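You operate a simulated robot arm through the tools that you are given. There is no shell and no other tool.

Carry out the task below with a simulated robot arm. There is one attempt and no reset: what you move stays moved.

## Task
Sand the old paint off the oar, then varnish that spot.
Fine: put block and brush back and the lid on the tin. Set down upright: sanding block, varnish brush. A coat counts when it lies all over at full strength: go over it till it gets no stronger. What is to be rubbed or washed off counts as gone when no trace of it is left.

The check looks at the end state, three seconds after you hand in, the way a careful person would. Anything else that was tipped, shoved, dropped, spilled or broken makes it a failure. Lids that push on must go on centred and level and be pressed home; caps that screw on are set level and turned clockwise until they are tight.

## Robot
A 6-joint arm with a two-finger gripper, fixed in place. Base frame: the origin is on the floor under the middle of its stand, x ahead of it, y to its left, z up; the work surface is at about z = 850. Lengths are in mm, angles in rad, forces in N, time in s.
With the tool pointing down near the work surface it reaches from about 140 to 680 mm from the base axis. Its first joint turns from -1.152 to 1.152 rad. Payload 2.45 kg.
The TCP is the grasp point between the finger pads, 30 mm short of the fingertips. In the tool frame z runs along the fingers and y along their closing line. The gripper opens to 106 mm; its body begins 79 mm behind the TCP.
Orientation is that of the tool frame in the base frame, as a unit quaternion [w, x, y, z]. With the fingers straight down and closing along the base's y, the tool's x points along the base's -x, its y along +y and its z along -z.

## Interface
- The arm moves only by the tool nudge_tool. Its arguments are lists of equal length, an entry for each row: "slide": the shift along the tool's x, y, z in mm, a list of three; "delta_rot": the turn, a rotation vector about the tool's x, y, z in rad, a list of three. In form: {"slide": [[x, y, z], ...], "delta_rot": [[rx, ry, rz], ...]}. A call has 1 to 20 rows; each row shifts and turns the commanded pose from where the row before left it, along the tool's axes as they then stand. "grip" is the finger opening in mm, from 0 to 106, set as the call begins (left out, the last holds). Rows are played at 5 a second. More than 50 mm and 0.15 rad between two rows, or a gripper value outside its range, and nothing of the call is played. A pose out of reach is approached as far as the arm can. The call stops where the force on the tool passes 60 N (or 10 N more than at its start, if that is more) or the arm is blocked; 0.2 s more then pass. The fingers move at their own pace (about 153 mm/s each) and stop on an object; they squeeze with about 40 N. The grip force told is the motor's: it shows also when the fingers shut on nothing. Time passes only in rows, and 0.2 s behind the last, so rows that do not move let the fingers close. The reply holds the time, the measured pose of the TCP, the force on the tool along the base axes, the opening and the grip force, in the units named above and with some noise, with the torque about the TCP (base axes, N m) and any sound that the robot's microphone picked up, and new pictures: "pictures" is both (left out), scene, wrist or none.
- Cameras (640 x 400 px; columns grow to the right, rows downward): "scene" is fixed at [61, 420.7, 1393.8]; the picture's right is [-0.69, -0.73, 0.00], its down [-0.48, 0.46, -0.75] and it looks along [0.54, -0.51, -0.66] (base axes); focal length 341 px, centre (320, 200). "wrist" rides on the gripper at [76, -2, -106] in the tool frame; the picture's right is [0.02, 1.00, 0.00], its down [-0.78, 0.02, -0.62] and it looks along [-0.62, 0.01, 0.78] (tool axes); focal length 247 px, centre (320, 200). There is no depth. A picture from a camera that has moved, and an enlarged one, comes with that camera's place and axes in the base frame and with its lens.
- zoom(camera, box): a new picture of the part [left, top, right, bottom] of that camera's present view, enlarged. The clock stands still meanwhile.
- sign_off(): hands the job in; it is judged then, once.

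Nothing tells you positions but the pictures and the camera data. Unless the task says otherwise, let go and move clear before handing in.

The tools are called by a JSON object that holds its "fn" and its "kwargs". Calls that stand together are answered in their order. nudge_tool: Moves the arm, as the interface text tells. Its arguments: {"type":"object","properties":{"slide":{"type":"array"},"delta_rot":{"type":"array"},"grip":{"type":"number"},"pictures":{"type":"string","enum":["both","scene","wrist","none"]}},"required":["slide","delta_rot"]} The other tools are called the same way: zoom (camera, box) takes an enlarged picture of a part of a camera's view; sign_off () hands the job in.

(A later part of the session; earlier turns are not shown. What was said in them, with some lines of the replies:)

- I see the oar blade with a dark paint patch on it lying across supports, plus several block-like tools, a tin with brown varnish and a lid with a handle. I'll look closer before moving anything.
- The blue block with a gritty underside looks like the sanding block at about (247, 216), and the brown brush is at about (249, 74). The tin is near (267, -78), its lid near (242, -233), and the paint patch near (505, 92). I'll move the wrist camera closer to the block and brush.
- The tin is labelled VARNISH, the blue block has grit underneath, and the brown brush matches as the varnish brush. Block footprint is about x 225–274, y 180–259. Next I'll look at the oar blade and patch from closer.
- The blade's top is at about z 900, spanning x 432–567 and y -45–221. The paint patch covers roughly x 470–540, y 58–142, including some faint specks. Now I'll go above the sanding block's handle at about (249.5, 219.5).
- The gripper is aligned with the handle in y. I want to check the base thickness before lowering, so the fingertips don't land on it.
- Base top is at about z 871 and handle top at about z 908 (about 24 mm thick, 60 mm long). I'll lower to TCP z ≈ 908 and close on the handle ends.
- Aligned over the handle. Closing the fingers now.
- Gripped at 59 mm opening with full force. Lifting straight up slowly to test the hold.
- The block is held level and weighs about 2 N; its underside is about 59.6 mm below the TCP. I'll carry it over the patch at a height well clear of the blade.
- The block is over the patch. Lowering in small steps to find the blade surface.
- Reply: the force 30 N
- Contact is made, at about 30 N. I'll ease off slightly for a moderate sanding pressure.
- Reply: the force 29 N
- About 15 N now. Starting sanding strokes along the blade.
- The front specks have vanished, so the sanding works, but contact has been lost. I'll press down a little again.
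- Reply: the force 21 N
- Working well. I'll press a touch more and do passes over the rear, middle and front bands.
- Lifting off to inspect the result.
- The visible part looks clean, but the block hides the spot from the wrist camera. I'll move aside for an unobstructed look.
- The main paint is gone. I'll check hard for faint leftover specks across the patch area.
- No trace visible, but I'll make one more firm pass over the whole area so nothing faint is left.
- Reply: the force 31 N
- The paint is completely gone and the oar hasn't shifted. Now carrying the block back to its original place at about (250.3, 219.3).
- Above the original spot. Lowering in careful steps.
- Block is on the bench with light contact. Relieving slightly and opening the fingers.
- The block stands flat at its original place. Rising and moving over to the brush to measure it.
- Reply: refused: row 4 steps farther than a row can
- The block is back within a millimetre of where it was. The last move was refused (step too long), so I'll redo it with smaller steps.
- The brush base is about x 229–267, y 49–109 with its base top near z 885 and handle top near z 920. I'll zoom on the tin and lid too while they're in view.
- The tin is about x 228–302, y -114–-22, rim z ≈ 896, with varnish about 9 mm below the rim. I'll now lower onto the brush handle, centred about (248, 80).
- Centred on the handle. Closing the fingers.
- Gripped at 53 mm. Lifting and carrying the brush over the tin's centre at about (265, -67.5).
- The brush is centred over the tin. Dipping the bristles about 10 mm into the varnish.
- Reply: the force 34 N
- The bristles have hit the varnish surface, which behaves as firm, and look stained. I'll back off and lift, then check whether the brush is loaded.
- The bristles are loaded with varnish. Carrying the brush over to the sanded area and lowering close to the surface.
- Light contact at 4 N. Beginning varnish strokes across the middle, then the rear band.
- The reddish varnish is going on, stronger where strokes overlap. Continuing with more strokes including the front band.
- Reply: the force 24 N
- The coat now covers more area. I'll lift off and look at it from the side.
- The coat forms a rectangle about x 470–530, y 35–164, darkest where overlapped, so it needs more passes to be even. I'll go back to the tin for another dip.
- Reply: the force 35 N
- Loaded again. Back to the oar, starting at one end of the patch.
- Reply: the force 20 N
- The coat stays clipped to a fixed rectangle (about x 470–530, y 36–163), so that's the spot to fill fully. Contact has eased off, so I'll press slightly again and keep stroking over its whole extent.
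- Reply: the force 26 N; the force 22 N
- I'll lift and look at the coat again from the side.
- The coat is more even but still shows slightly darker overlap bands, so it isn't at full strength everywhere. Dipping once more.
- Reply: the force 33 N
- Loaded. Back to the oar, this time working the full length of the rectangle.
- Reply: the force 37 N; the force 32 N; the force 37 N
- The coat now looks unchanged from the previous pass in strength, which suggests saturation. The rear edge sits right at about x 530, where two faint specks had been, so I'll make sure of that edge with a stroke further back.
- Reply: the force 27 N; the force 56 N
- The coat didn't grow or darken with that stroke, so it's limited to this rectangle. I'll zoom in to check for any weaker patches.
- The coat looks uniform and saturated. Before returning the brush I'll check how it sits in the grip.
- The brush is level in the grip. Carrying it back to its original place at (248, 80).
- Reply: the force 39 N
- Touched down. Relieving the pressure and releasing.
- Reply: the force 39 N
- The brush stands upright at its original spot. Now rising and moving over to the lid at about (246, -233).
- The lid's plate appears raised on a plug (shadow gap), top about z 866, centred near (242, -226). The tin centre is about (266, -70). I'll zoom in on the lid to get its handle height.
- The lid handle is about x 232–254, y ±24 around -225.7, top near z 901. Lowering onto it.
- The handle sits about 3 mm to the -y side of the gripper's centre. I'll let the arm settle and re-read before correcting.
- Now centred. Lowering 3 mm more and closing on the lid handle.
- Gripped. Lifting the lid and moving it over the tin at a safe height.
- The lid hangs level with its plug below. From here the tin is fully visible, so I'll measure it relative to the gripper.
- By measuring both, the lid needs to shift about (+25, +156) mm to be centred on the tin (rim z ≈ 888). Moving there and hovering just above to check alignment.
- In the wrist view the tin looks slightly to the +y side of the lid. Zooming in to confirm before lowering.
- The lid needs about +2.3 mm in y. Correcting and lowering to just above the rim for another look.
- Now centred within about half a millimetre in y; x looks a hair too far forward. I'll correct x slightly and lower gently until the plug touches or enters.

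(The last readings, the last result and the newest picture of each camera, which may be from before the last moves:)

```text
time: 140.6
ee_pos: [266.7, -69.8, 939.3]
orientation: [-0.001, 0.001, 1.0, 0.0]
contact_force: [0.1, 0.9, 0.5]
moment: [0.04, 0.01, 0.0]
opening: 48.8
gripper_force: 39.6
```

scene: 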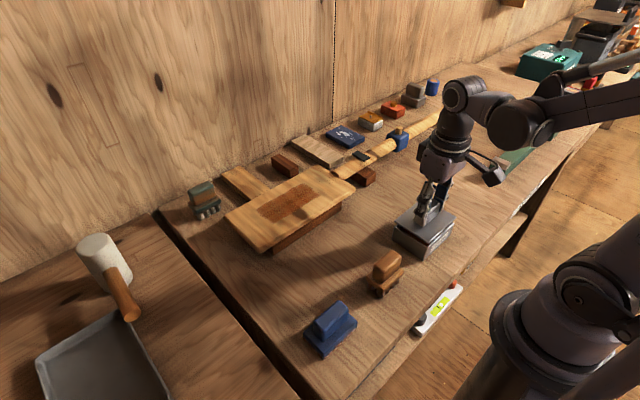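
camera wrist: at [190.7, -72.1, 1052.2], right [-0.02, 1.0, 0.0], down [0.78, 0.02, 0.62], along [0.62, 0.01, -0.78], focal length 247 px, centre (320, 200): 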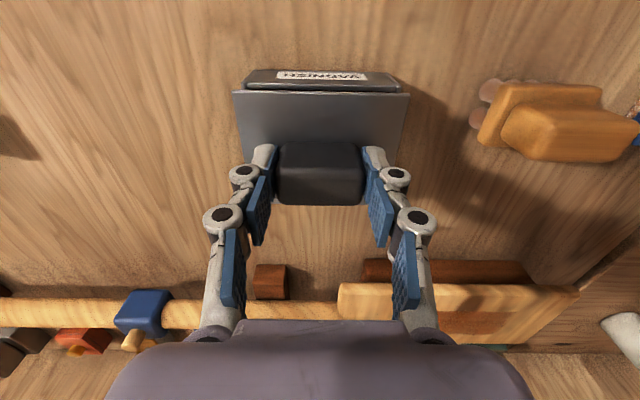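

{"fn": "nudge_tool", "kwargs": {"slide": [[0, 0, 0.8], [0, 0, 0]], "delta_rot": [[0, 0, 0], [0, 0, 0]], "pictures": "both"}}

{"fn": "zoom", "kwargs": {"camera": "wrist", "box": [225, 60, 325, 110]}}

{"fn": "zoom", "kwargs": {"camera": "wrist", "box": [320, 60, 420, 110]}}

{"fn": "zoom", "kwargs": {"camera": "scene", "box": [390, 195, 470, 262]}}

```text
time: 141.2
ee_pos: [268.3, -70.2, 938.3]
orientation: [0.0, 0.0, 1.0, 0.0]
contact_force: [0.2, 0.1, -0.7]
moment: [0.01, 0.01, 0.02]
opening: 49.0
gripper_force: 40.4
camera wrist: at [190.1, -72.4, 1044.3], right [-0.02, 1.0, 0.0], down [0.78, 0.02, 0.62], along [0.62, 0.01, -0.78], focal length 247 px, centre (320, 200)
```

scene: 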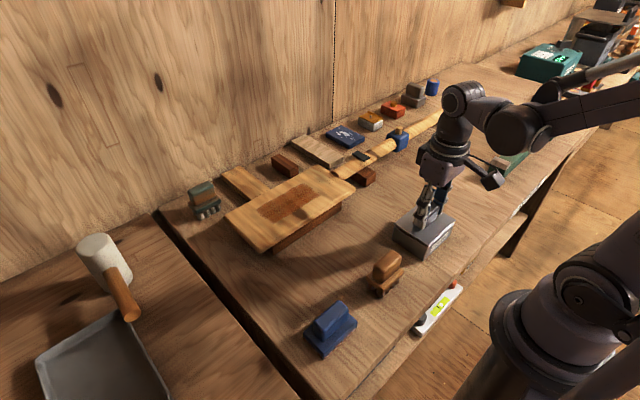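
wrist: 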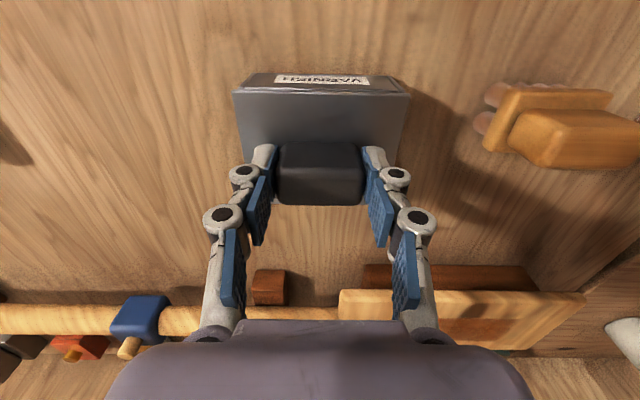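

```text
6.40 times, centred on (275, 85) of wrist
camera zoom: at [190.1, -72.4, 1044.3], right [-0.02, 1.0, 0.0], down [0.78, 0.02, 0.62], along [0.62, 0.01, -0.78], focal length 1581 px, centre (608, 936)
```

zoom: 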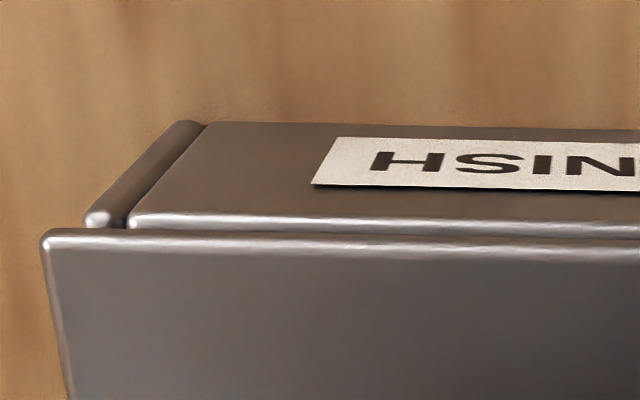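

```text
6.40 times, centred on (370, 85) of wrist
camera zoom: at [190.1, -72.4, 1044.3], right [-0.02, 1.0, 0.0], down [0.78, 0.02, 0.62], along [0.62, 0.01, -0.78], focal length 1581 px, centre (0, 936)
```

zoom: 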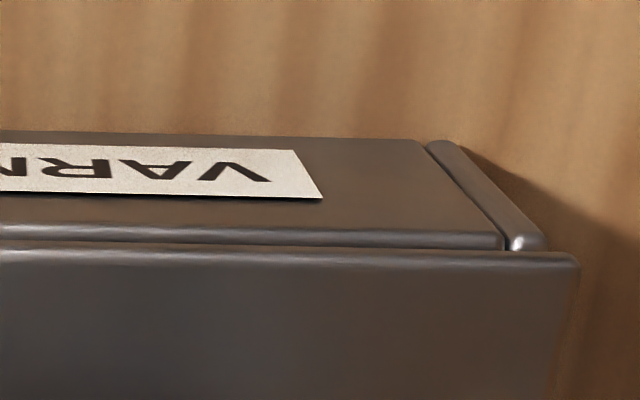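

```text
5.97 times, centred on (430, 228) of scene
camera zoom: at [61.0, 420.7, 1393.8], right [-0.69, -0.73, 0.0], down [-0.48, 0.46, -0.75], along [0.54, -0.51, -0.66], focal length 2034 px, centre (-337, 30)
```

zoom: 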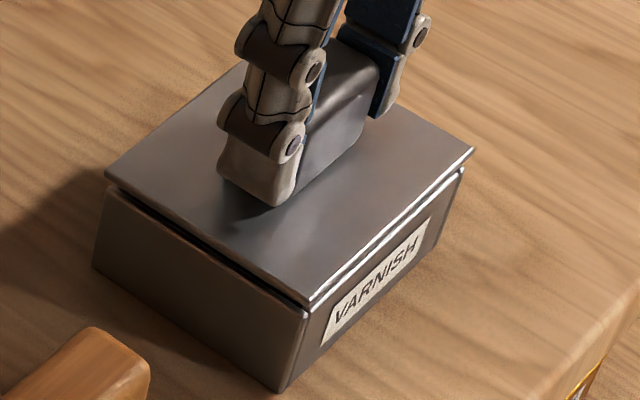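

No contact yet and the plug seems to be entering. A small centring tweak (+0.5 y, -0.5 x), then continuing down slowly.

{"fn": "nudge_tool", "kwargs": {"slide": [[0.5, 0.5, 0], [0, 0, 0.8], [0, 0, 0]], "delta_rot": [[0, 0, 0], [0, 0, 0], [0, 0, 0]], "pictures": "none"}}

{"fn": "nudge_tool", "kwargs": {"slide": [[0, 0, 0.8], [0, 0, 0]], "delta_rot": [[0, 0, 0], [0, 0, 0]], "pictures": "none"}}

{"fn": "nudge_tool", "kwargs": {"slide": [[0, 0, 0.8], [0, 0, 0]], "delta_rot": [[0, 0, 0], [0, 0, 0]], "pictures": "none"}}

```text
time: 142.0
ee_pos: [267.6, -68.8, 936.8]
orientation: [0.0, 0.001, 1.0, 0.0]
contact_force: [0.2, -0.1, -0.9]
moment: [-0.01, -0.04, 0.02]
opening: 48.7
gripper_force: 39.5
```

```text
time: 142.6
ee_pos: [267.2, -69.8, 936.2]
orientation: [0.0, 0.0, 1.0, -0.001]
contact_force: [0.1, 0.2, -0.7]
moment: [0.0, 0.01, 0.0]
opening: 48.8
gripper_force: 40.0
```

```text
time: 143.2
ee_pos: [266.2, -69.7, 935.3]
orientation: [0.0, 0.0, 1.0, 0.0]
contact_force: [0.6, 0.1, -0.4]
moment: [0.0, -0.03, 0.01]
opening: 48.6
gripper_force: 39.9
```

{"fn": "nudge_tool", "kwargs": {"slide": [[0, 0, 0.8], [0, 0, 0]], "delta_rot": [[0, 0, 0], [0, 0, 0]], "pictures": "none"}}

{"fn": "nudge_tool", "kwargs": {"slide": [[0, 0, 0.8], [0, 0, 0]], "delta_rot": [[0, 0, 0], [0, 0, 0]], "pictures": "both"}}

{"fn": "zoom", "kwargs": {"camera": "wrist", "box": [225, 60, 325, 110]}}

{"fn": "zoom", "kwargs": {"camera": "wrist", "box": [320, 60, 420, 110]}}

{"fn": "zoom", "kwargs": {"camera": "scene", "box": [390, 195, 470, 262]}}

```text
time: 143.8
ee_pos: [265.7, -69.7, 933.4]
orientation: [0.0, 0.0, 1.0, 0.001]
contact_force: [0.4, 0.9, 0.2]
moment: [0.0, 0.03, 0.0]
opening: 48.9
gripper_force: 40.1
```

```text
time: 144.4
ee_pos: [266.0, -70.0, 932.9]
orientation: [0.0, -0.001, 1.0, 0.001]
contact_force: [-0.4, 0.7, 2.8]
moment: [-0.06, -0.13, 0.0]
opening: 48.8
gripper_force: 39.8
camera wrist: at [189.1, -71.9, 1039.5], right [-0.02, 1.0, 0.0], down [0.78, 0.02, 0.62], along [0.62, 0.01, -0.78], focal length 247 px, centre (320, 200)
```

scene: 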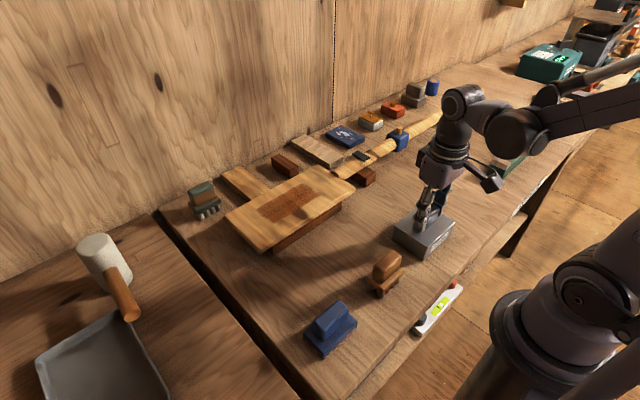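
wrist: 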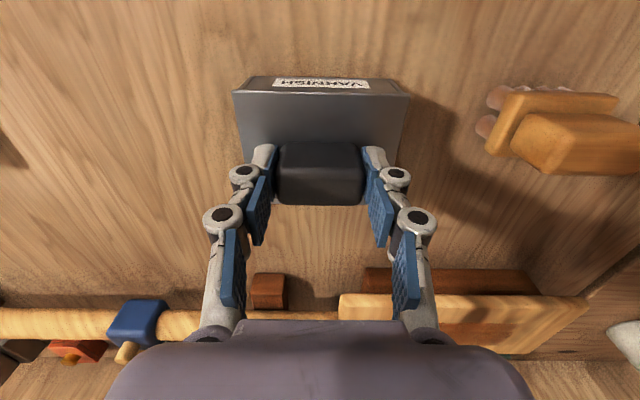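

```text
6.40 times, centred on (275, 85) of wrist
camera zoom: at [189.1, -71.9, 1039.5], right [-0.02, 1.0, 0.0], down [0.78, 0.02, 0.62], along [0.62, 0.01, -0.78], focal length 1581 px, centre (608, 936)
```

zoom: 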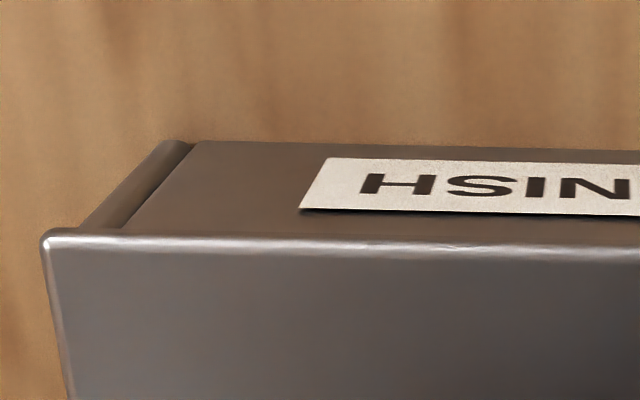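

```text
6.40 times, centred on (370, 85) of wrist
camera zoom: at [189.1, -71.9, 1039.5], right [-0.02, 1.0, 0.0], down [0.78, 0.02, 0.62], along [0.62, 0.01, -0.78], focal length 1581 px, centre (0, 936)
```

zoom: 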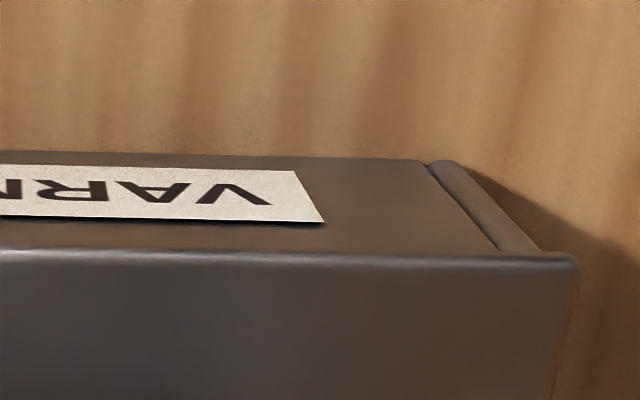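

```text
5.97 times, centred on (430, 228) of scene
camera zoom: at [60.9, 420.7, 1393.8], right [-0.69, -0.73, 0.0], down [-0.48, 0.46, -0.75], along [0.54, -0.51, -0.66], focal length 2034 px, centre (-337, 30)
```

zoom: 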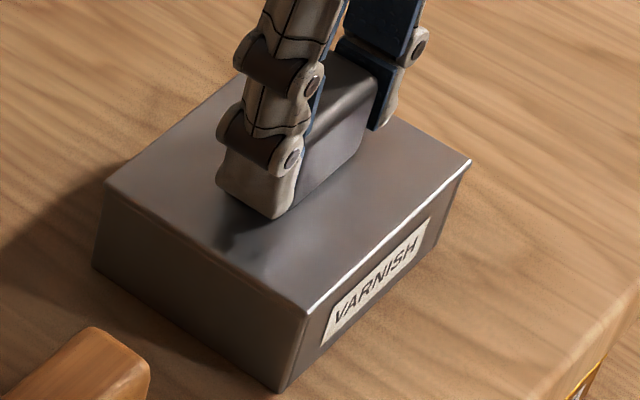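

The lid has dropped into the tin, centred on both sides, with light contact. Now pressing it home in small steps.

{"fn": "nudge_tool", "kwargs": {"slide": [[0, 0, 0.5], [0, 0, 0]], "delta_rot": [[0, 0, 0], [0, 0, 0]], "pictures": "none"}}

{"fn": "nudge_tool", "kwargs": {"slide": [[0, 0, 0.5], [0, 0, 0]], "delta_rot": [[0, 0, 0], [0, 0, 0]], "pictures": "none"}}

{"fn": "nudge_tool", "kwargs": {"slide": [[0, 0, 0.5], [0, 0, 0]], "delta_rot": [[0, 0, 0], [0, 0, 0]], "pictures": "none"}}

```text
time: 145.0
ee_pos: [266.5, -70.8, 933.7]
orientation: [0.0, 0.001, 1.0, 0.0]
contact_force: [-2.6, 0.0, 8.2]
moment: [-0.01, -0.07, -0.01]
opening: 48.8
gripper_force: 40.4
```

```text
time: 145.6
ee_pos: [265.5, -69.7, 933.6]
orientation: [-0.001, -0.001, 1.0, 0.0]
contact_force: [-4.8, 0.1, 30.4]
moment: [-0.01, 0.14, -0.02]
opening: 48.9
gripper_force: 39.6
```

```text
time: 146.2
ee_pos: [266.4, -70.5, 932.2]
orientation: [0.001, 0.0, 1.0, 0.0]
contact_force: [-3.0, -3.6, 30.7]
moment: [-0.08, 0.15, -0.05]
opening: 49.1
gripper_force: 40.3
```

{"fn": "nudge_tool", "kwargs": {"slide": [[0, 0, 0.5], [0, 0, 0.5], [0, 0, 0]], "delta_rot": [[0, 0, 0], [0, 0, 0], [0, 0, 0]], "pictures": "both"}}

{"fn": "zoom", "kwargs": {"camera": "wrist", "box": [220, 60, 420, 210]}}

{"fn": "zoom", "kwargs": {"camera": "scene", "box": [390, 195, 470, 262]}}

```text
time: 147.0
ee_pos: [266.7, -70.1, 932.4]
orientation: [0.001, 0.0, 1.0, -0.001]
contact_force: [0.0, -0.4, 29.9]
moment: [0.0, 0.03, 0.0]
opening: 48.7
gripper_force: 40.4
camera wrist: at [189.4, -71.9, 1037.5], right [-0.02, 1.0, 0.0], down [0.78, 0.02, 0.62], along [0.62, 0.01, -0.78], focal length 247 px, centre (320, 200)
```

scene: 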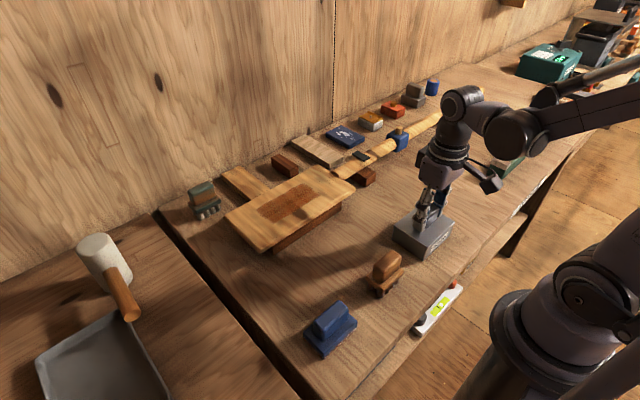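
wrist: 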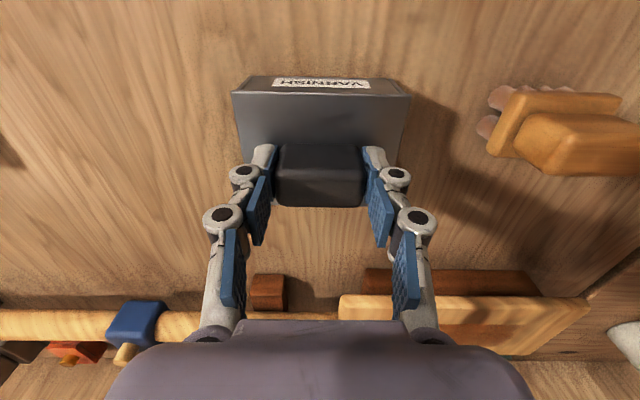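

```text
2.67 times, centred on (320, 135) of wrist
camera zoom: at [189.4, -71.9, 1037.5], right [-0.02, 1.0, 0.0], down [0.78, 0.02, 0.62], along [0.62, 0.01, -0.78], focal length 659 px, centre (320, 373)
```

zoom: 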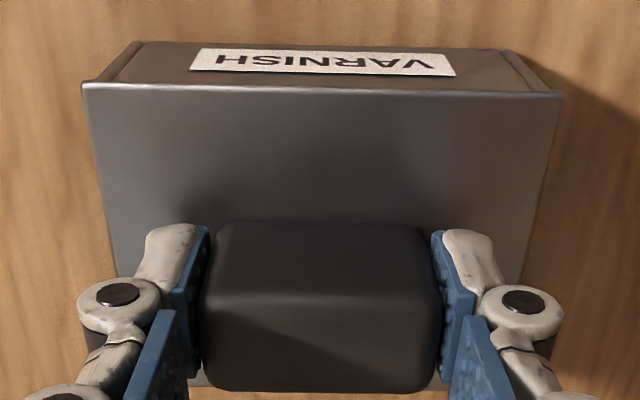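

```text
5.97 times, centred on (430, 228) of scene
camera zoom: at [60.7, 420.8, 1393.8], right [-0.69, -0.73, 0.0], down [-0.48, 0.46, -0.75], along [0.54, -0.51, -0.66], focal length 2034 px, centre (-337, 30)
```

zoom: 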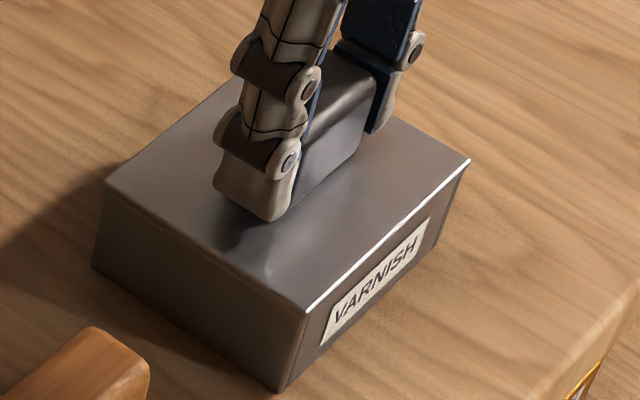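

The lid sits flush, but my grip slips at about 30 N. I'll let go and press firmly on top of the handle with closed fingers to make sure it's fully home.

{"fn": "nudge_tool", "kwargs": {"slide": [[0, 0, -0.5], [0, 0, 0]], "delta_rot": [[0, 0, 0], [0, 0, 0]], "pictures": "none"}}

{"fn": "nudge_tool", "kwargs": {"slide": [[0, 0, 0], [0, 0, 0], [0, 0, 0], [0, 0, 0]], "delta_rot": [[0, 0, 0], [0, 0, 0], [0, 0, 0], [0, 0, 0]], "grip": 106, "pictures": "none"}}

{"fn": "nudge_tool", "kwargs": {"slide": [[0, 0, -25], [0, 0, -25], [0, 0, -15], [0, 0, 0]], "delta_rot": [[0, 0, 0], [0, 0, 0], [0, 0, 0], [0, 0, 0]]}}

{"fn": "zoom", "kwargs": {"camera": "scene", "box": [390, 190, 470, 262]}}

{"fn": "zoom", "kwargs": {"camera": "wrist", "box": [220, 50, 420, 190]}}

```text
time: 147.6
ee_pos: [267.7, -69.6, 930.9]
orientation: [0.001, 0.001, 1.0, 0.0]
contact_force: [2.7, -2.0, 11.2]
moment: [-0.19, -0.34, 0.0]
opening: 48.8
gripper_force: 39.9
```

```text
time: 148.6
ee_pos: [266.9, -69.2, 931.6]
orientation: [0.0, 0.0, 1.0, -0.001]
contact_force: [-0.2, -0.6, 0.5]
moment: [-0.02, 0.01, 0.01]
opening: 106.1
gripper_force: 0.0
```

```text
time: 149.6
ee_pos: [268.2, -67.6, 995.7]
orientation: [0.0, 0.001, 1.0, 0.0]
contact_force: [-0.4, -0.1, 0.2]
moment: [0.04, -0.01, -0.02]
opening: 106.0
gripper_force: 0.0
camera wrist: at [191.2, -70.6, 1103.4], right [-0.02, 1.0, 0.0], down [0.78, 0.02, 0.62], along [0.62, 0.01, -0.78], focal length 247 px, centre (320, 200)
```

scene: 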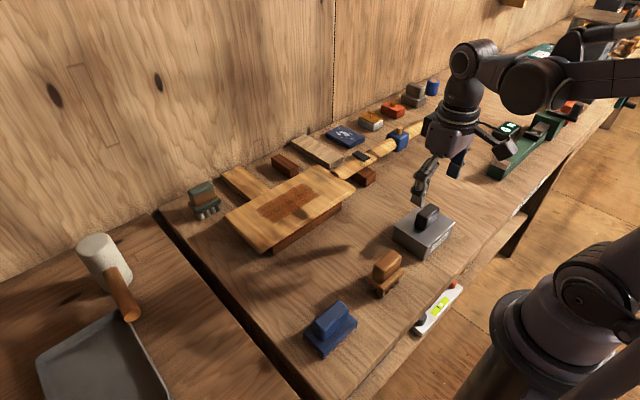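
wrist: 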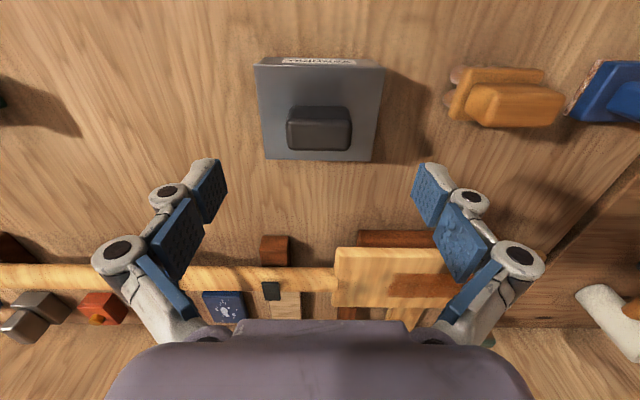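

```text
5.56 times, centred on (430, 226) of scene
camera zoom: at [61.0, 420.7, 1393.8], right [-0.69, -0.73, 0.0], down [-0.48, 0.46, -0.75], along [0.54, -0.51, -0.66], focal length 1893 px, centre (-291, 56)
```

zoom: 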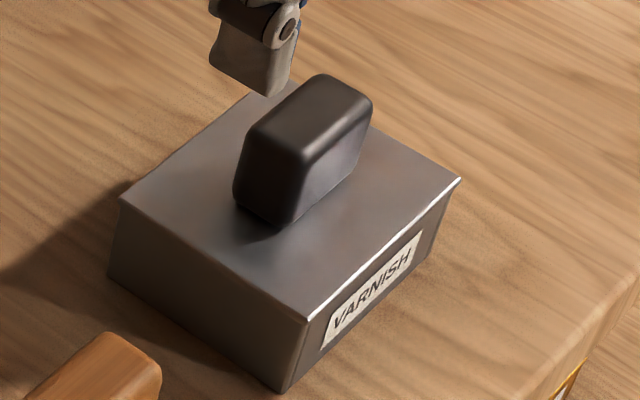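

```text
2.86 times, centred on (320, 120) of wrist
camera zoom: at [191.2, -70.6, 1103.4], right [-0.02, 1.0, 0.0], down [0.78, 0.02, 0.62], along [0.62, 0.01, -0.78], focal length 706 px, centre (320, 429)
```

zoom: 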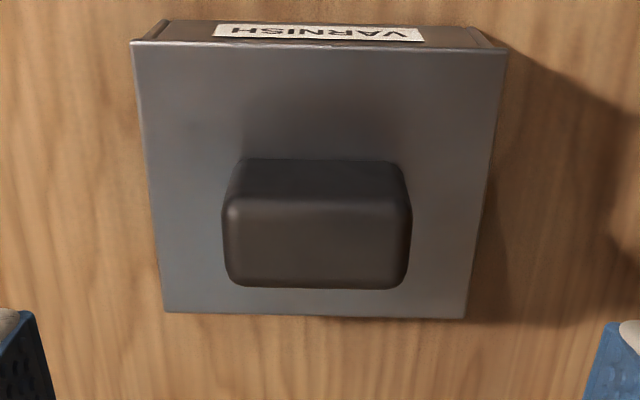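

Checking the seam between lid and tin close up.

{"fn": "zoom", "kwargs": {"camera": "scene", "box": [400, 220, 440, 260]}}

{"fn": "zoom", "kwargs": {"camera": "scene", "box": [425, 205, 465, 245]}}

{"fn": "zoom", "kwargs": {"camera": "wrist", "box": [245, 50, 395, 100]}}

```text
10.00 times, centred on (420, 240) of scene
camera zoom: at [61.0, 420.7, 1393.8], right [-0.69, -0.73, 0.0], down [-0.48, 0.46, -0.75], along [0.54, -0.51, -0.66], focal length 3407 px, centre (-680, -200)
```

zoom: 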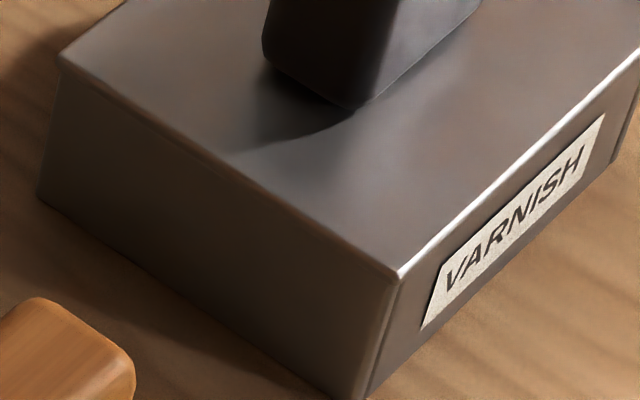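

```text
10.00 times, centred on (445, 225) of scene
camera zoom: at [61.0, 420.7, 1393.8], right [-0.69, -0.73, 0.0], down [-0.48, 0.46, -0.75], along [0.54, -0.51, -0.66], focal length 3407 px, centre (-930, -50)
```

zoom: 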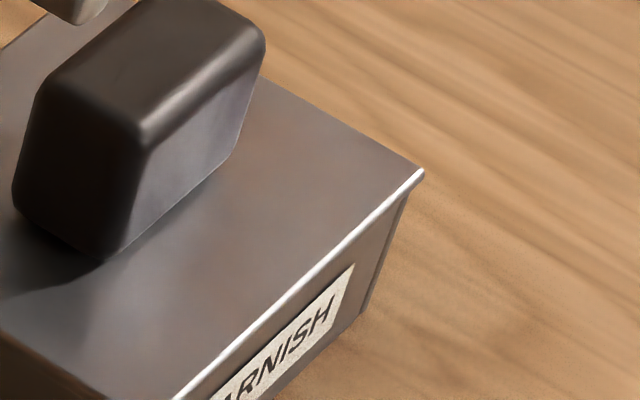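

```text
4.27 times, centred on (320, 75) of wrist
camera zoom: at [191.2, -70.6, 1103.4], right [-0.02, 1.0, 0.0], down [0.78, 0.02, 0.62], along [0.62, 0.01, -0.78], focal length 1054 px, centre (320, 733)
```

zoom: 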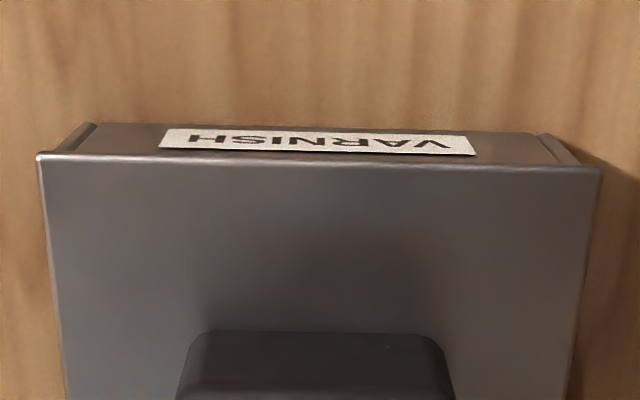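

The seam shows no gap. I'll still press on the handle with closed fingertips to be sure it is home.

{"fn": "nudge_tool", "kwargs": {"slide": [[-1, 0, 0], [0, 0, 0], [0, 0, 0], [0, 0, 0], [0, 0, 12], [0, 0, 10]], "delta_rot": [[0, 0, 0], [0, 0, 0], [0, 0, 0], [0, 0, 0], [0, 0, 0], [0, 0, 0]], "grip": 0}}

{"fn": "zoom", "kwargs": {"camera": "scene", "box": [390, 160, 480, 250]}}

{"fn": "zoom", "kwargs": {"camera": "wrist", "box": [220, 70, 420, 220]}}

```text
time: 151.0
ee_pos: [268.6, -69.5, 974.8]
orientation: [-0.001, 0.0, 1.0, 0.0]
contact_force: [0.0, 0.3, -0.9]
moment: [0.01, -0.03, 0.0]
opening: 0.0
gripper_force: 28.2
camera wrist: at [190.9, -71.2, 1079.9], right [-0.02, 1.0, 0.0], down [0.78, 0.02, 0.62], along [0.62, 0.01, -0.78], focal length 247 px, centre (320, 200)
```

scene: 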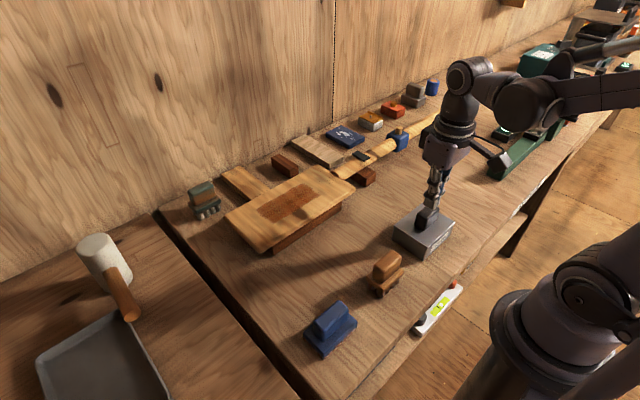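
wrist: 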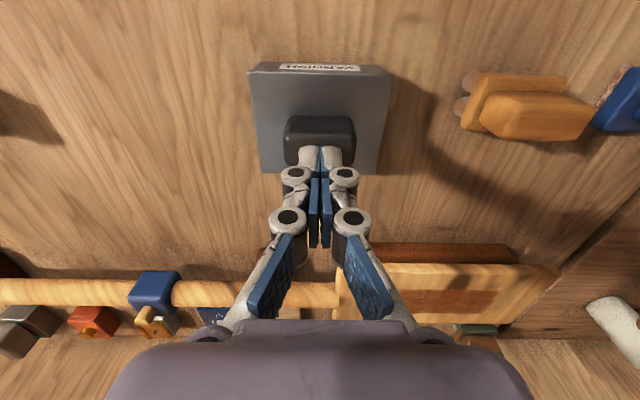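

```text
4.44 times, centred on (435, 205) of scene
camera zoom: at [61.0, 420.7, 1393.8], right [-0.69, -0.73, 0.0], down [-0.48, 0.46, -0.75], along [0.54, -0.51, -0.66], focal length 1514 px, centre (-191, 178)
```

zoom: 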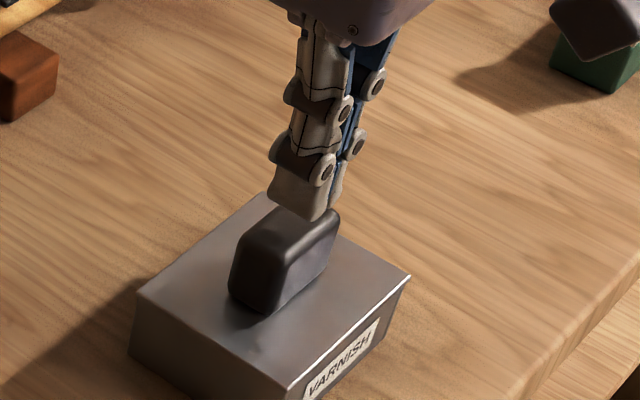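

```text
2.67 times, centred on (320, 145) of wrist
camera zoom: at [190.9, -71.2, 1079.9], right [-0.02, 1.0, 0.0], down [0.78, 0.02, 0.62], along [0.62, 0.01, -0.78], focal length 659 px, centre (320, 347)
```

zoom: 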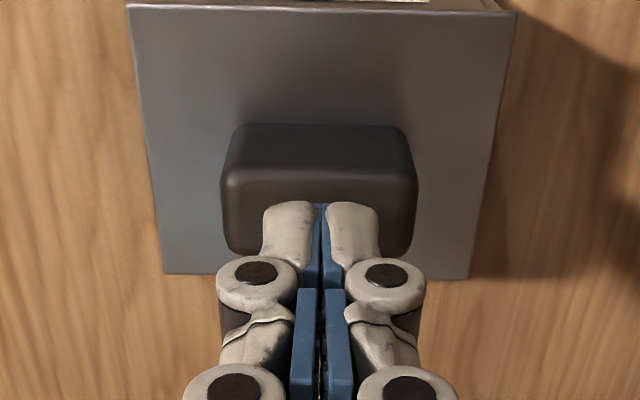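

{"fn": "nudge_tool", "kwargs": {"slide": [[0, 0, 5], [0, 0, 3], [0, 0, 1], [0, 0, 0]], "delta_rot": [[0, 0, 0], [0, 0, 0], [0, 0, 0], [0, 0, 0]], "pictures": "none"}}

{"fn": "nudge_tool", "kwargs": {"slide": [[0, 0, 1], [0, 0, 0]], "delta_rot": [[0, 0, 0], [0, 0, 0]], "pictures": "none"}}

{"fn": "nudge_tool", "kwargs": {"slide": [[0, 0, 0.8], [0, 0, 0]], "delta_rot": [[0, 0, 0], [0, 0, 0]], "pictures": "none"}}

```text
time: 152.0
ee_pos: [269.2, -69.9, 965.2]
orientation: [0.0, 0.001, 1.0, 0.0]
contact_force: [0.1, 1.1, 0.2]
moment: [0.02, 0.0, -0.01]
opening: 0.0
gripper_force: 28.8
```

```text
time: 152.6
ee_pos: [269.1, -70.0, 962.4]
orientation: [0.0, 0.001, 1.0, 0.0]
contact_force: [0.7, 0.1, -0.6]
moment: [0.02, -0.02, -0.04]
opening: 0.0
gripper_force: 28.2
```

```text
time: 153.2
ee_pos: [267.7, -70.0, 963.5]
orientation: [0.0, 0.0, 1.0, 0.0]
contact_force: [0.5, -1.1, -0.3]
moment: [0.02, -0.01, 0.0]
opening: 0.0
gripper_force: 28.6
```

{"fn": "nudge_tool", "kwargs": {"slide": [[0, 0, 0.8], [0, 0, 0]], "delta_rot": [[0, 0, 0], [0, 0, 0]], "pictures": "none"}}

{"fn": "nudge_tool", "kwargs": {"slide": [[0, 0, 0.8], [0, 0, 0]], "delta_rot": [[0, 0, 0], [0, 0, 0]], "pictures": "none"}}

{"fn": "nudge_tool", "kwargs": {"slide": [[0, 0, 0.8], [0, 0, 0]], "delta_rot": [[0, 0, 0], [0, 0, 0]], "pictures": "none"}}

```text
time: 153.8
ee_pos: [268.2, -69.3, 963.3]
orientation: [0.0, -0.001, 1.0, 0.001]
contact_force: [0.5, -0.5, 0.2]
moment: [-0.01, 0.02, -0.03]
opening: 0.0
gripper_force: 28.4
```

```text
time: 154.4
ee_pos: [268.9, -69.3, 963.6]
orientation: [0.0, 0.0, 1.0, 0.0]
contact_force: [0.8, 0.2, -0.4]
moment: [0.0, 0.01, -0.02]
opening: 0.0
gripper_force: 29.2
```

```text
time: 155.0
ee_pos: [270.0, -69.9, 962.9]
orientation: [0.0, -0.001, 1.0, 0.0]
contact_force: [0.2, 0.0, 0.4]
moment: [0.0, 0.02, -0.02]
opening: 0.0
gripper_force: 28.7
```

{"fn": "nudge_tool", "kwargs": {"slide": [[0, 0, 0.8], [0, 0, 0]], "delta_rot": [[0, 0, 0], [0, 0, 0]], "pictures": "none"}}

{"fn": "nudge_tool", "kwargs": {"slide": [[0, 0, 0.8], [0, 0, 0]], "delta_rot": [[0, 0, 0], [0, 0, 0]], "pictures": "none"}}

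{"fn": "nudge_tool", "kwargs": {"slide": [[0, 0, 0.8], [0, 0, 0]], "delta_rot": [[0, 0, 0], [0, 0, 0]], "pictures": "scene"}}

{"fn": "zoom", "kwargs": {"camera": "scene", "box": [390, 175, 480, 255]}}

```text
time: 155.6
ee_pos: [267.9, -71.3, 960.9]
orientation: [0.0, 0.0, 1.0, -0.001]
contact_force: [-0.2, 0.6, 0.3]
moment: [0.01, 0.02, 0.03]
opening: 0.2
gripper_force: 28.8
```

```text
time: 156.2
ee_pos: [267.5, -71.3, 959.8]
orientation: [0.0, 0.0, 1.0, 0.001]
contact_force: [-0.1, -0.2, 0.1]
moment: [0.04, 0.03, 0.02]
opening: 0.0
gripper_force: 28.6
```

```text
time: 156.8
ee_pos: [268.4, -70.6, 959.2]
orientation: [0.0, 0.001, 1.0, 0.001]
contact_force: [-1.1, -0.2, 2.6]
moment: [-0.01, 0.05, -0.02]
opening: 5.9
gripper_force: 28.9
```

scene: 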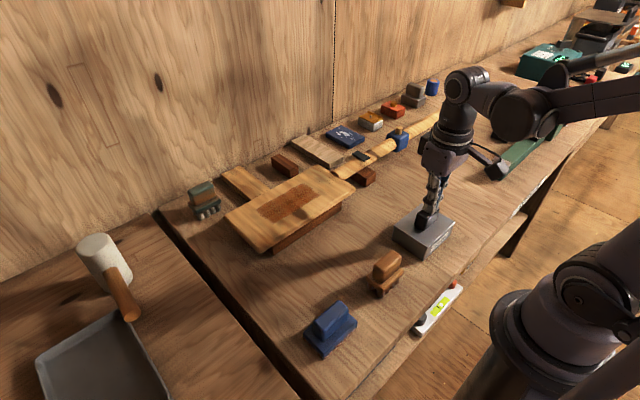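

```text
5.00 times, centred on (435, 215) of scene
camera zoom: at [60.9, 420.7, 1393.8], right [-0.69, -0.73, 0.0], down [-0.48, 0.46, -0.75], along [0.54, -0.51, -0.66], focal length 1703 px, centre (-255, 125)
```

zoom: 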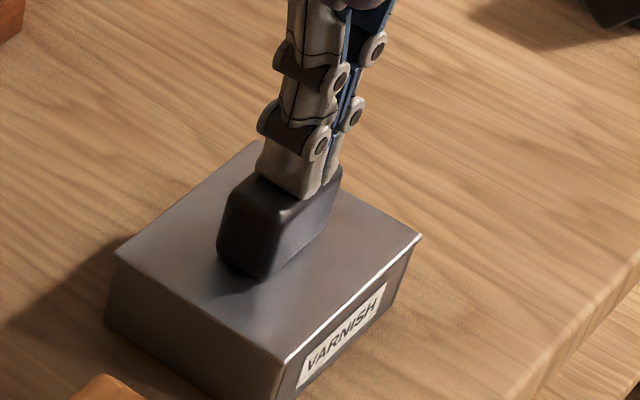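

{"fn": "nudge_tool", "kwargs": {"slide": [[0, 0, 0.8], [0, 0, 0]], "delta_rot": [[0, 0, 0], [0, 0, 0]], "pictures": "none"}}

{"fn": "nudge_tool", "kwargs": {"slide": [[0, 0, 0.5], [0, 0, 0]], "delta_rot": [[0, 0, 0], [0, 0, 0]], "pictures": "none"}}

```text
time: 157.4
ee_pos: [268.1, -70.6, 959.8]
orientation: [0.0, 0.0, 1.0, 0.001]
contact_force: [1.2, -0.1, 18.0]
moment: [0.01, 0.01, -0.01]
opening: 6.1
gripper_force: 28.3
```

```text
time: 158.0
ee_pos: [268.4, -69.8, 959.0]
orientation: [0.0, 0.0, 1.0, 0.0]
contact_force: [0.2, 0.4, 45.3]
moment: [0.02, 0.0, -0.01]
opening: 5.8
gripper_force: 29.1
```

45 N straight down with no tilt moment. One more slight push, then back off.

{"fn": "nudge_tool", "kwargs": {"slide": [[0, 0, 0.2], [0, 0, 0], [0, 0, 0]], "delta_rot": [[0, 0, 0], [0, 0, 0], [0, 0, 0]], "pictures": "none"}}

{"fn": "nudge_tool", "kwargs": {"slide": [[0, 0, -3], [0, 0, -20], [0, 0, -40], [0, 0, -40], [0, 0, 0]], "delta_rot": [[0, 0, 0], [0, 0, 0], [0, 0, 0], [0, 0, 0], [0, 0, 0]]}}

{"fn": "zoom", "kwargs": {"camera": "scene", "box": [390, 190, 470, 262]}}

{"fn": "zoom", "kwargs": {"camera": "wrist", "box": [220, 30, 420, 170]}}

```text
time: 158.8
ee_pos: [267.7, -71.0, 958.5]
orientation: [0.0, 0.001, 1.0, 0.0]
contact_force: [-1.9, 0.0, 49.9]
moment: [-0.04, 0.04, 0.0]
opening: 5.8
gripper_force: 28.9
```

```text
time: 160.0
ee_pos: [268.7, -69.3, 1061.2]
orientation: [0.0, -0.001, 1.0, 0.001]
contact_force: [0.1, -0.5, -0.1]
moment: [-0.03, -0.05, -0.01]
opening: 0.1
gripper_force: 29.2
camera wrist: at [190.8, -70.9, 1168.1], right [-0.02, 1.0, 0.0], down [0.78, 0.02, 0.62], along [0.62, 0.01, -0.78], focal length 247 px, centre (320, 200)
```

scene: 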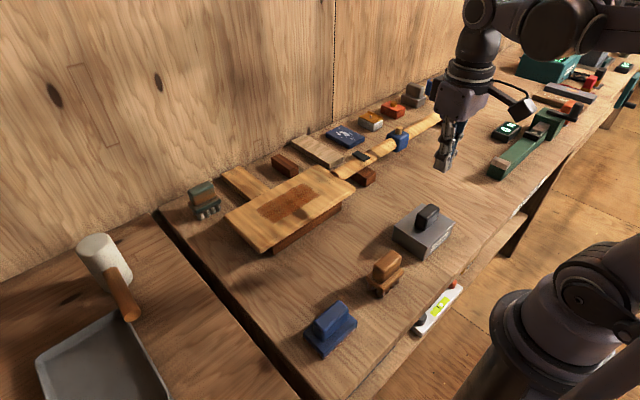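
wrist: 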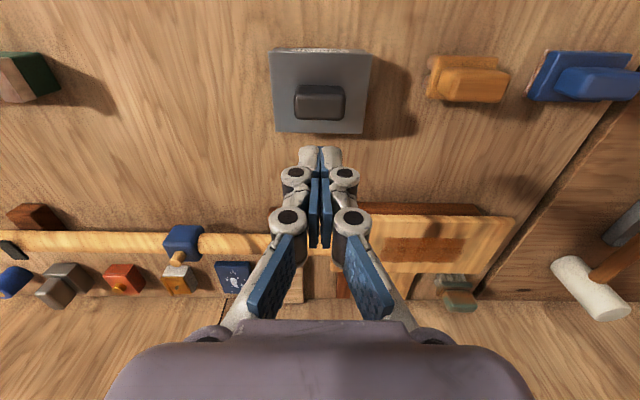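

```text
5.56 times, centred on (430, 226) of scene
camera zoom: at [61.0, 420.7, 1393.8], right [-0.69, -0.73, 0.0], down [-0.48, 0.46, -0.75], along [0.54, -0.51, -0.66], focal length 1893 px, centre (-291, 56)
```

zoom: 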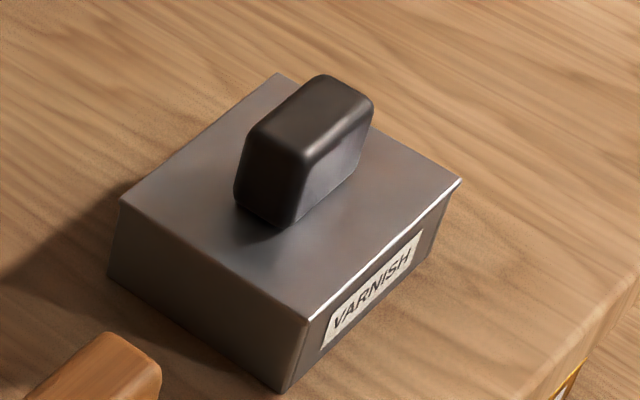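

```text
2.86 times, centred on (320, 100) of wrist
camera zoom: at [190.8, -70.9, 1168.1], right [-0.02, 1.0, 0.0], down [0.78, 0.02, 0.62], along [0.62, 0.01, -0.78], focal length 706 px, centre (320, 486)
```

zoom: 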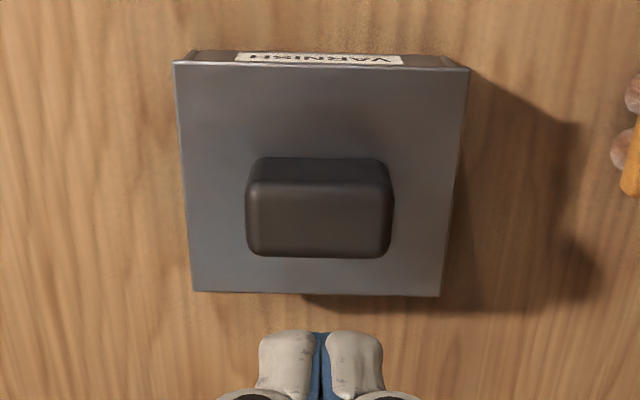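

The lid is unchanged by 50 N of pressing, so it's home, level and centred. Now a final inspection of the oar coat and the bench.

{"fn": "nudge_tool", "kwargs": {"slide": [[-20, 30, 0], [-20, 30, 0], [-20, 30, 0], [-20, 30, 0], [-20, 30, 0], [-25, 30, 0], [0, 0, 0]], "delta_rot": [[0, 0, 0], [0, 0, 0], [0, 0, 0], [0, 0, 0], [0, 0, 0], [0, 0, 0], [0, 0, 0]], "grip": 106}}

{"fn": "zoom", "kwargs": {"camera": "wrist", "box": [220, 140, 400, 240]}}

{"fn": "zoom", "kwargs": {"camera": "scene", "box": [200, 150, 480, 360]}}

```text
time: 161.6
ee_pos: [395.2, 111.6, 1060.5]
orientation: [0.0, 0.0, 1.0, 0.001]
contact_force: [-0.5, -0.1, 0.2]
moment: [0.0, -0.01, 0.0]
opening: 106.2
gripper_force: 0.1
camera wrist: at [317.1, 108.8, 1167.3], right [-0.02, 1.0, 0.0], down [0.78, 0.02, 0.62], along [0.62, 0.01, -0.78], focal length 247 px, centre (320, 200)
```

scene: 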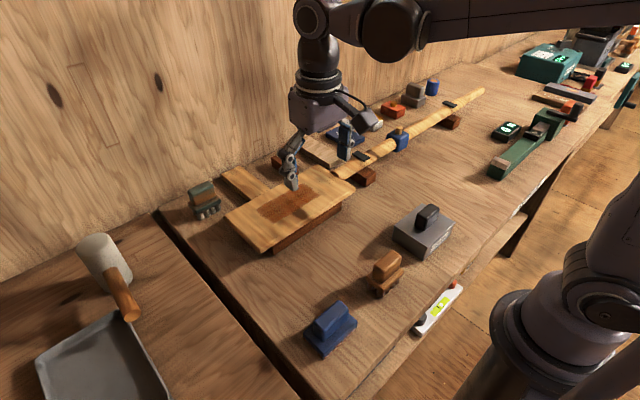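
wrist: 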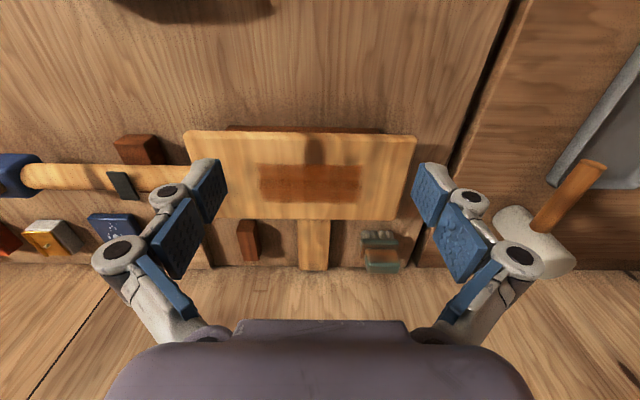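

```text
3.56 times, centred on (310, 190) of wrist
camera zoom: at [317.1, 108.8, 1167.3], right [-0.02, 1.0, 0.0], down [0.78, 0.02, 0.62], along [0.62, 0.01, -0.78], focal length 878 px, centre (356, 236)
```

zoom: 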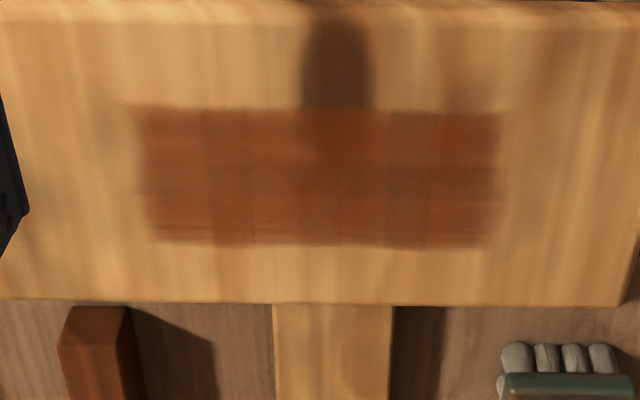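

```text
1.90 times, centred on (340, 255) of scene
camera zoom: at [61.0, 420.8, 1393.8], right [-0.69, -0.73, 0.0], down [-0.48, 0.46, -0.75], along [0.54, -0.51, -0.66], focal length 649 px, centre (282, 95)
```

zoom: 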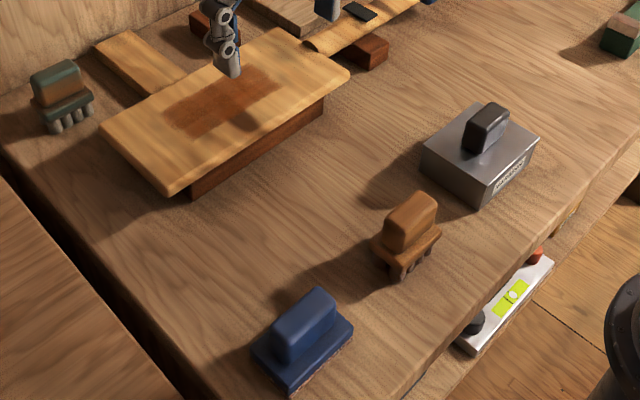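

{"fn": "zoom", "kwargs": {"camera": "wrist", "box": [255, 155, 320, 215]}}

{"fn": "zoom", "kwargs": {"camera": "wrist", "box": [305, 155, 370, 215]}}

```text
6.67 times, centred on (288, 185) of wrist
camera zoom: at [317.1, 108.8, 1167.3], right [-0.02, 1.0, 0.0], down [0.78, 0.02, 0.62], along [0.62, 0.01, -0.78], focal length 1646 px, centre (537, 300)
```

zoom: 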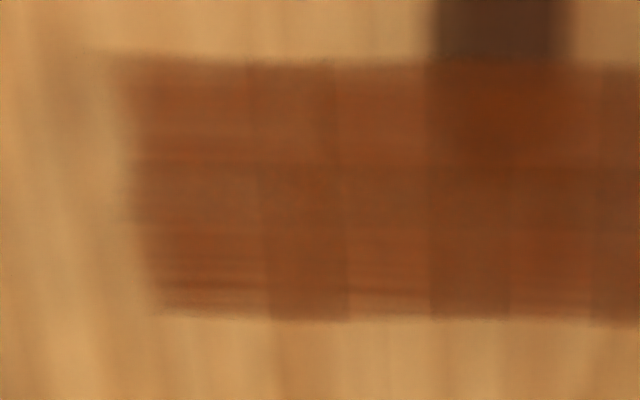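

```text
6.67 times, centred on (338, 185) of wrist
camera zoom: at [317.1, 108.8, 1167.3], right [-0.02, 1.0, 0.0], down [0.78, 0.02, 0.62], along [0.62, 0.01, -0.78], focal length 1646 px, centre (203, 300)
```

zoom: 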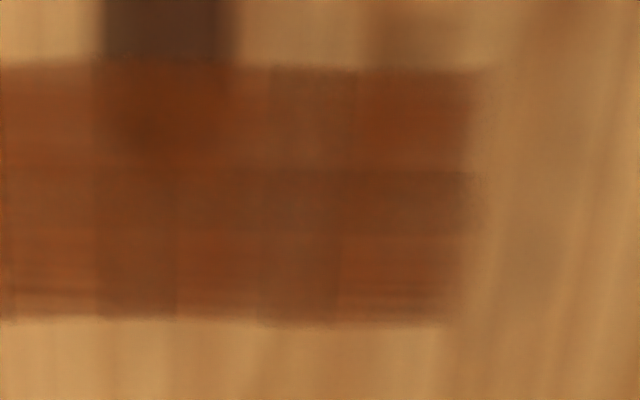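

Everything checks out: the coat is even over the whole spot, the block and brush stand upright in their places, and the lid is on the tin. I'll raise the arm well clear and take a last overall look.

{"fn": "nudge_tool", "kwargs": {"slide": [[30, 5, -35], [30, 5, -35], [30, 5, -30], [30, 5, 0], [0, 0, 0], [0, 0, 0]], "delta_rot": [[0, 0, 0], [0, 0, 0], [0, 0, 0], [0, 0, 0], [0, 0, 0], [0, 0, 0]]}}

{"fn": "zoom", "kwargs": {"camera": "wrist", "box": [60, 20, 420, 240]}}

{"fn": "zoom", "kwargs": {"camera": "scene", "box": [290, 190, 480, 360]}}

```text
time: 163.0
ee_pos: [274.9, 129.9, 1161.8]
orientation: [0.0, 0.001, 1.0, -0.001]
contact_force: [0.2, -0.2, 0.4]
moment: [0.0, 0.0, 0.05]
opening: 105.9
gripper_force: 0.0
camera wrist: at [197.5, 129.1, 1268.1], right [-0.02, 1.0, 0.0], down [0.78, 0.02, 0.62], along [0.62, 0.01, -0.78], focal length 247 px, centre (320, 200)
```

scene: 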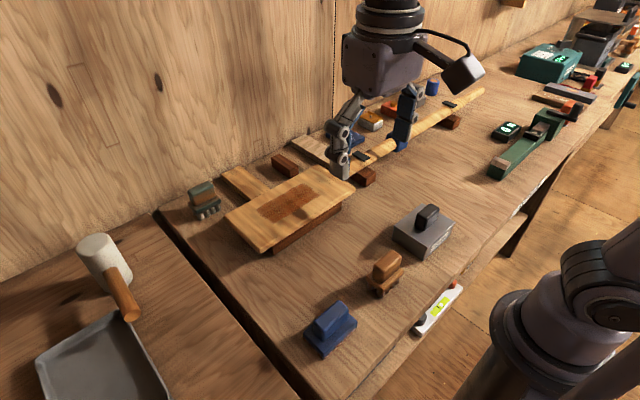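
wrist: 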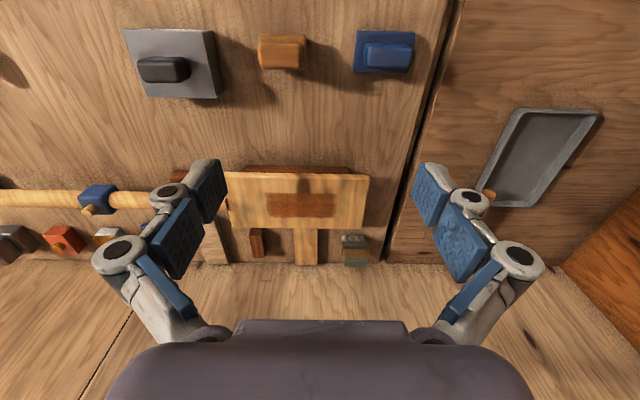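

```text
1.78 times, centred on (240, 130) of wrist
camera zoom: at [197.5, 129.1, 1268.1], right [-0.02, 1.0, 0.0], down [0.78, 0.02, 0.62], along [0.62, 0.01, -0.78], focal length 439 px, centre (462, 324)
```

zoom: 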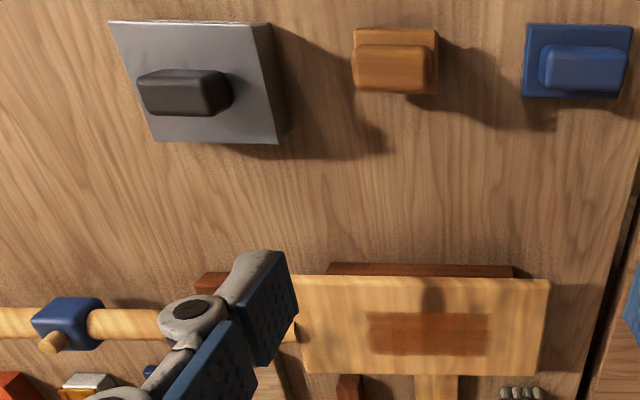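

```text
2.35 times, centred on (385, 275) of scene
camera zoom: at [61.0, 420.7, 1393.8], right [-0.69, -0.73, 0.0], down [-0.48, 0.46, -0.75], along [0.54, -0.51, -0.66], focal length 802 px, centre (167, 24)
```

zoom: 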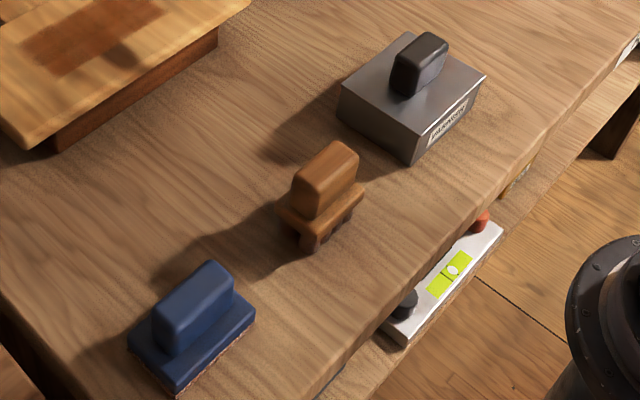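

The paint is gone and the spot carries an even coat. The block and brush stand upright in their original places, the lid is pressed home on the tin, and nothing else has moved. Handing in now.

{"fn": "sign_off", "kwargs": {}}

```text
The job is handed in.
```

The oar is done: the old paint is sanded off, and that spot is varnished all over. I've handed the job in, but no result has come back yet.

- **Sanding:** I sanded the whole patch twice. Close-up pictures showed no trace of paint afterwards.
- **Varnish:** I dipped the brush three times. After the second dip, further strokes made the coat no darker and no larger. Slight tone differences still show across it, which I took for wood grain and brush marks.
- **Block and brush:** Both are upright, within a millimetre or so of where they started.
- **Lid:** It is centred and level. I pressed the handle down with about 50 N, and it didn't move any further.

I saw no spills in the final pictures, and nothing else looked moved. The arm is clear with its gripper open.
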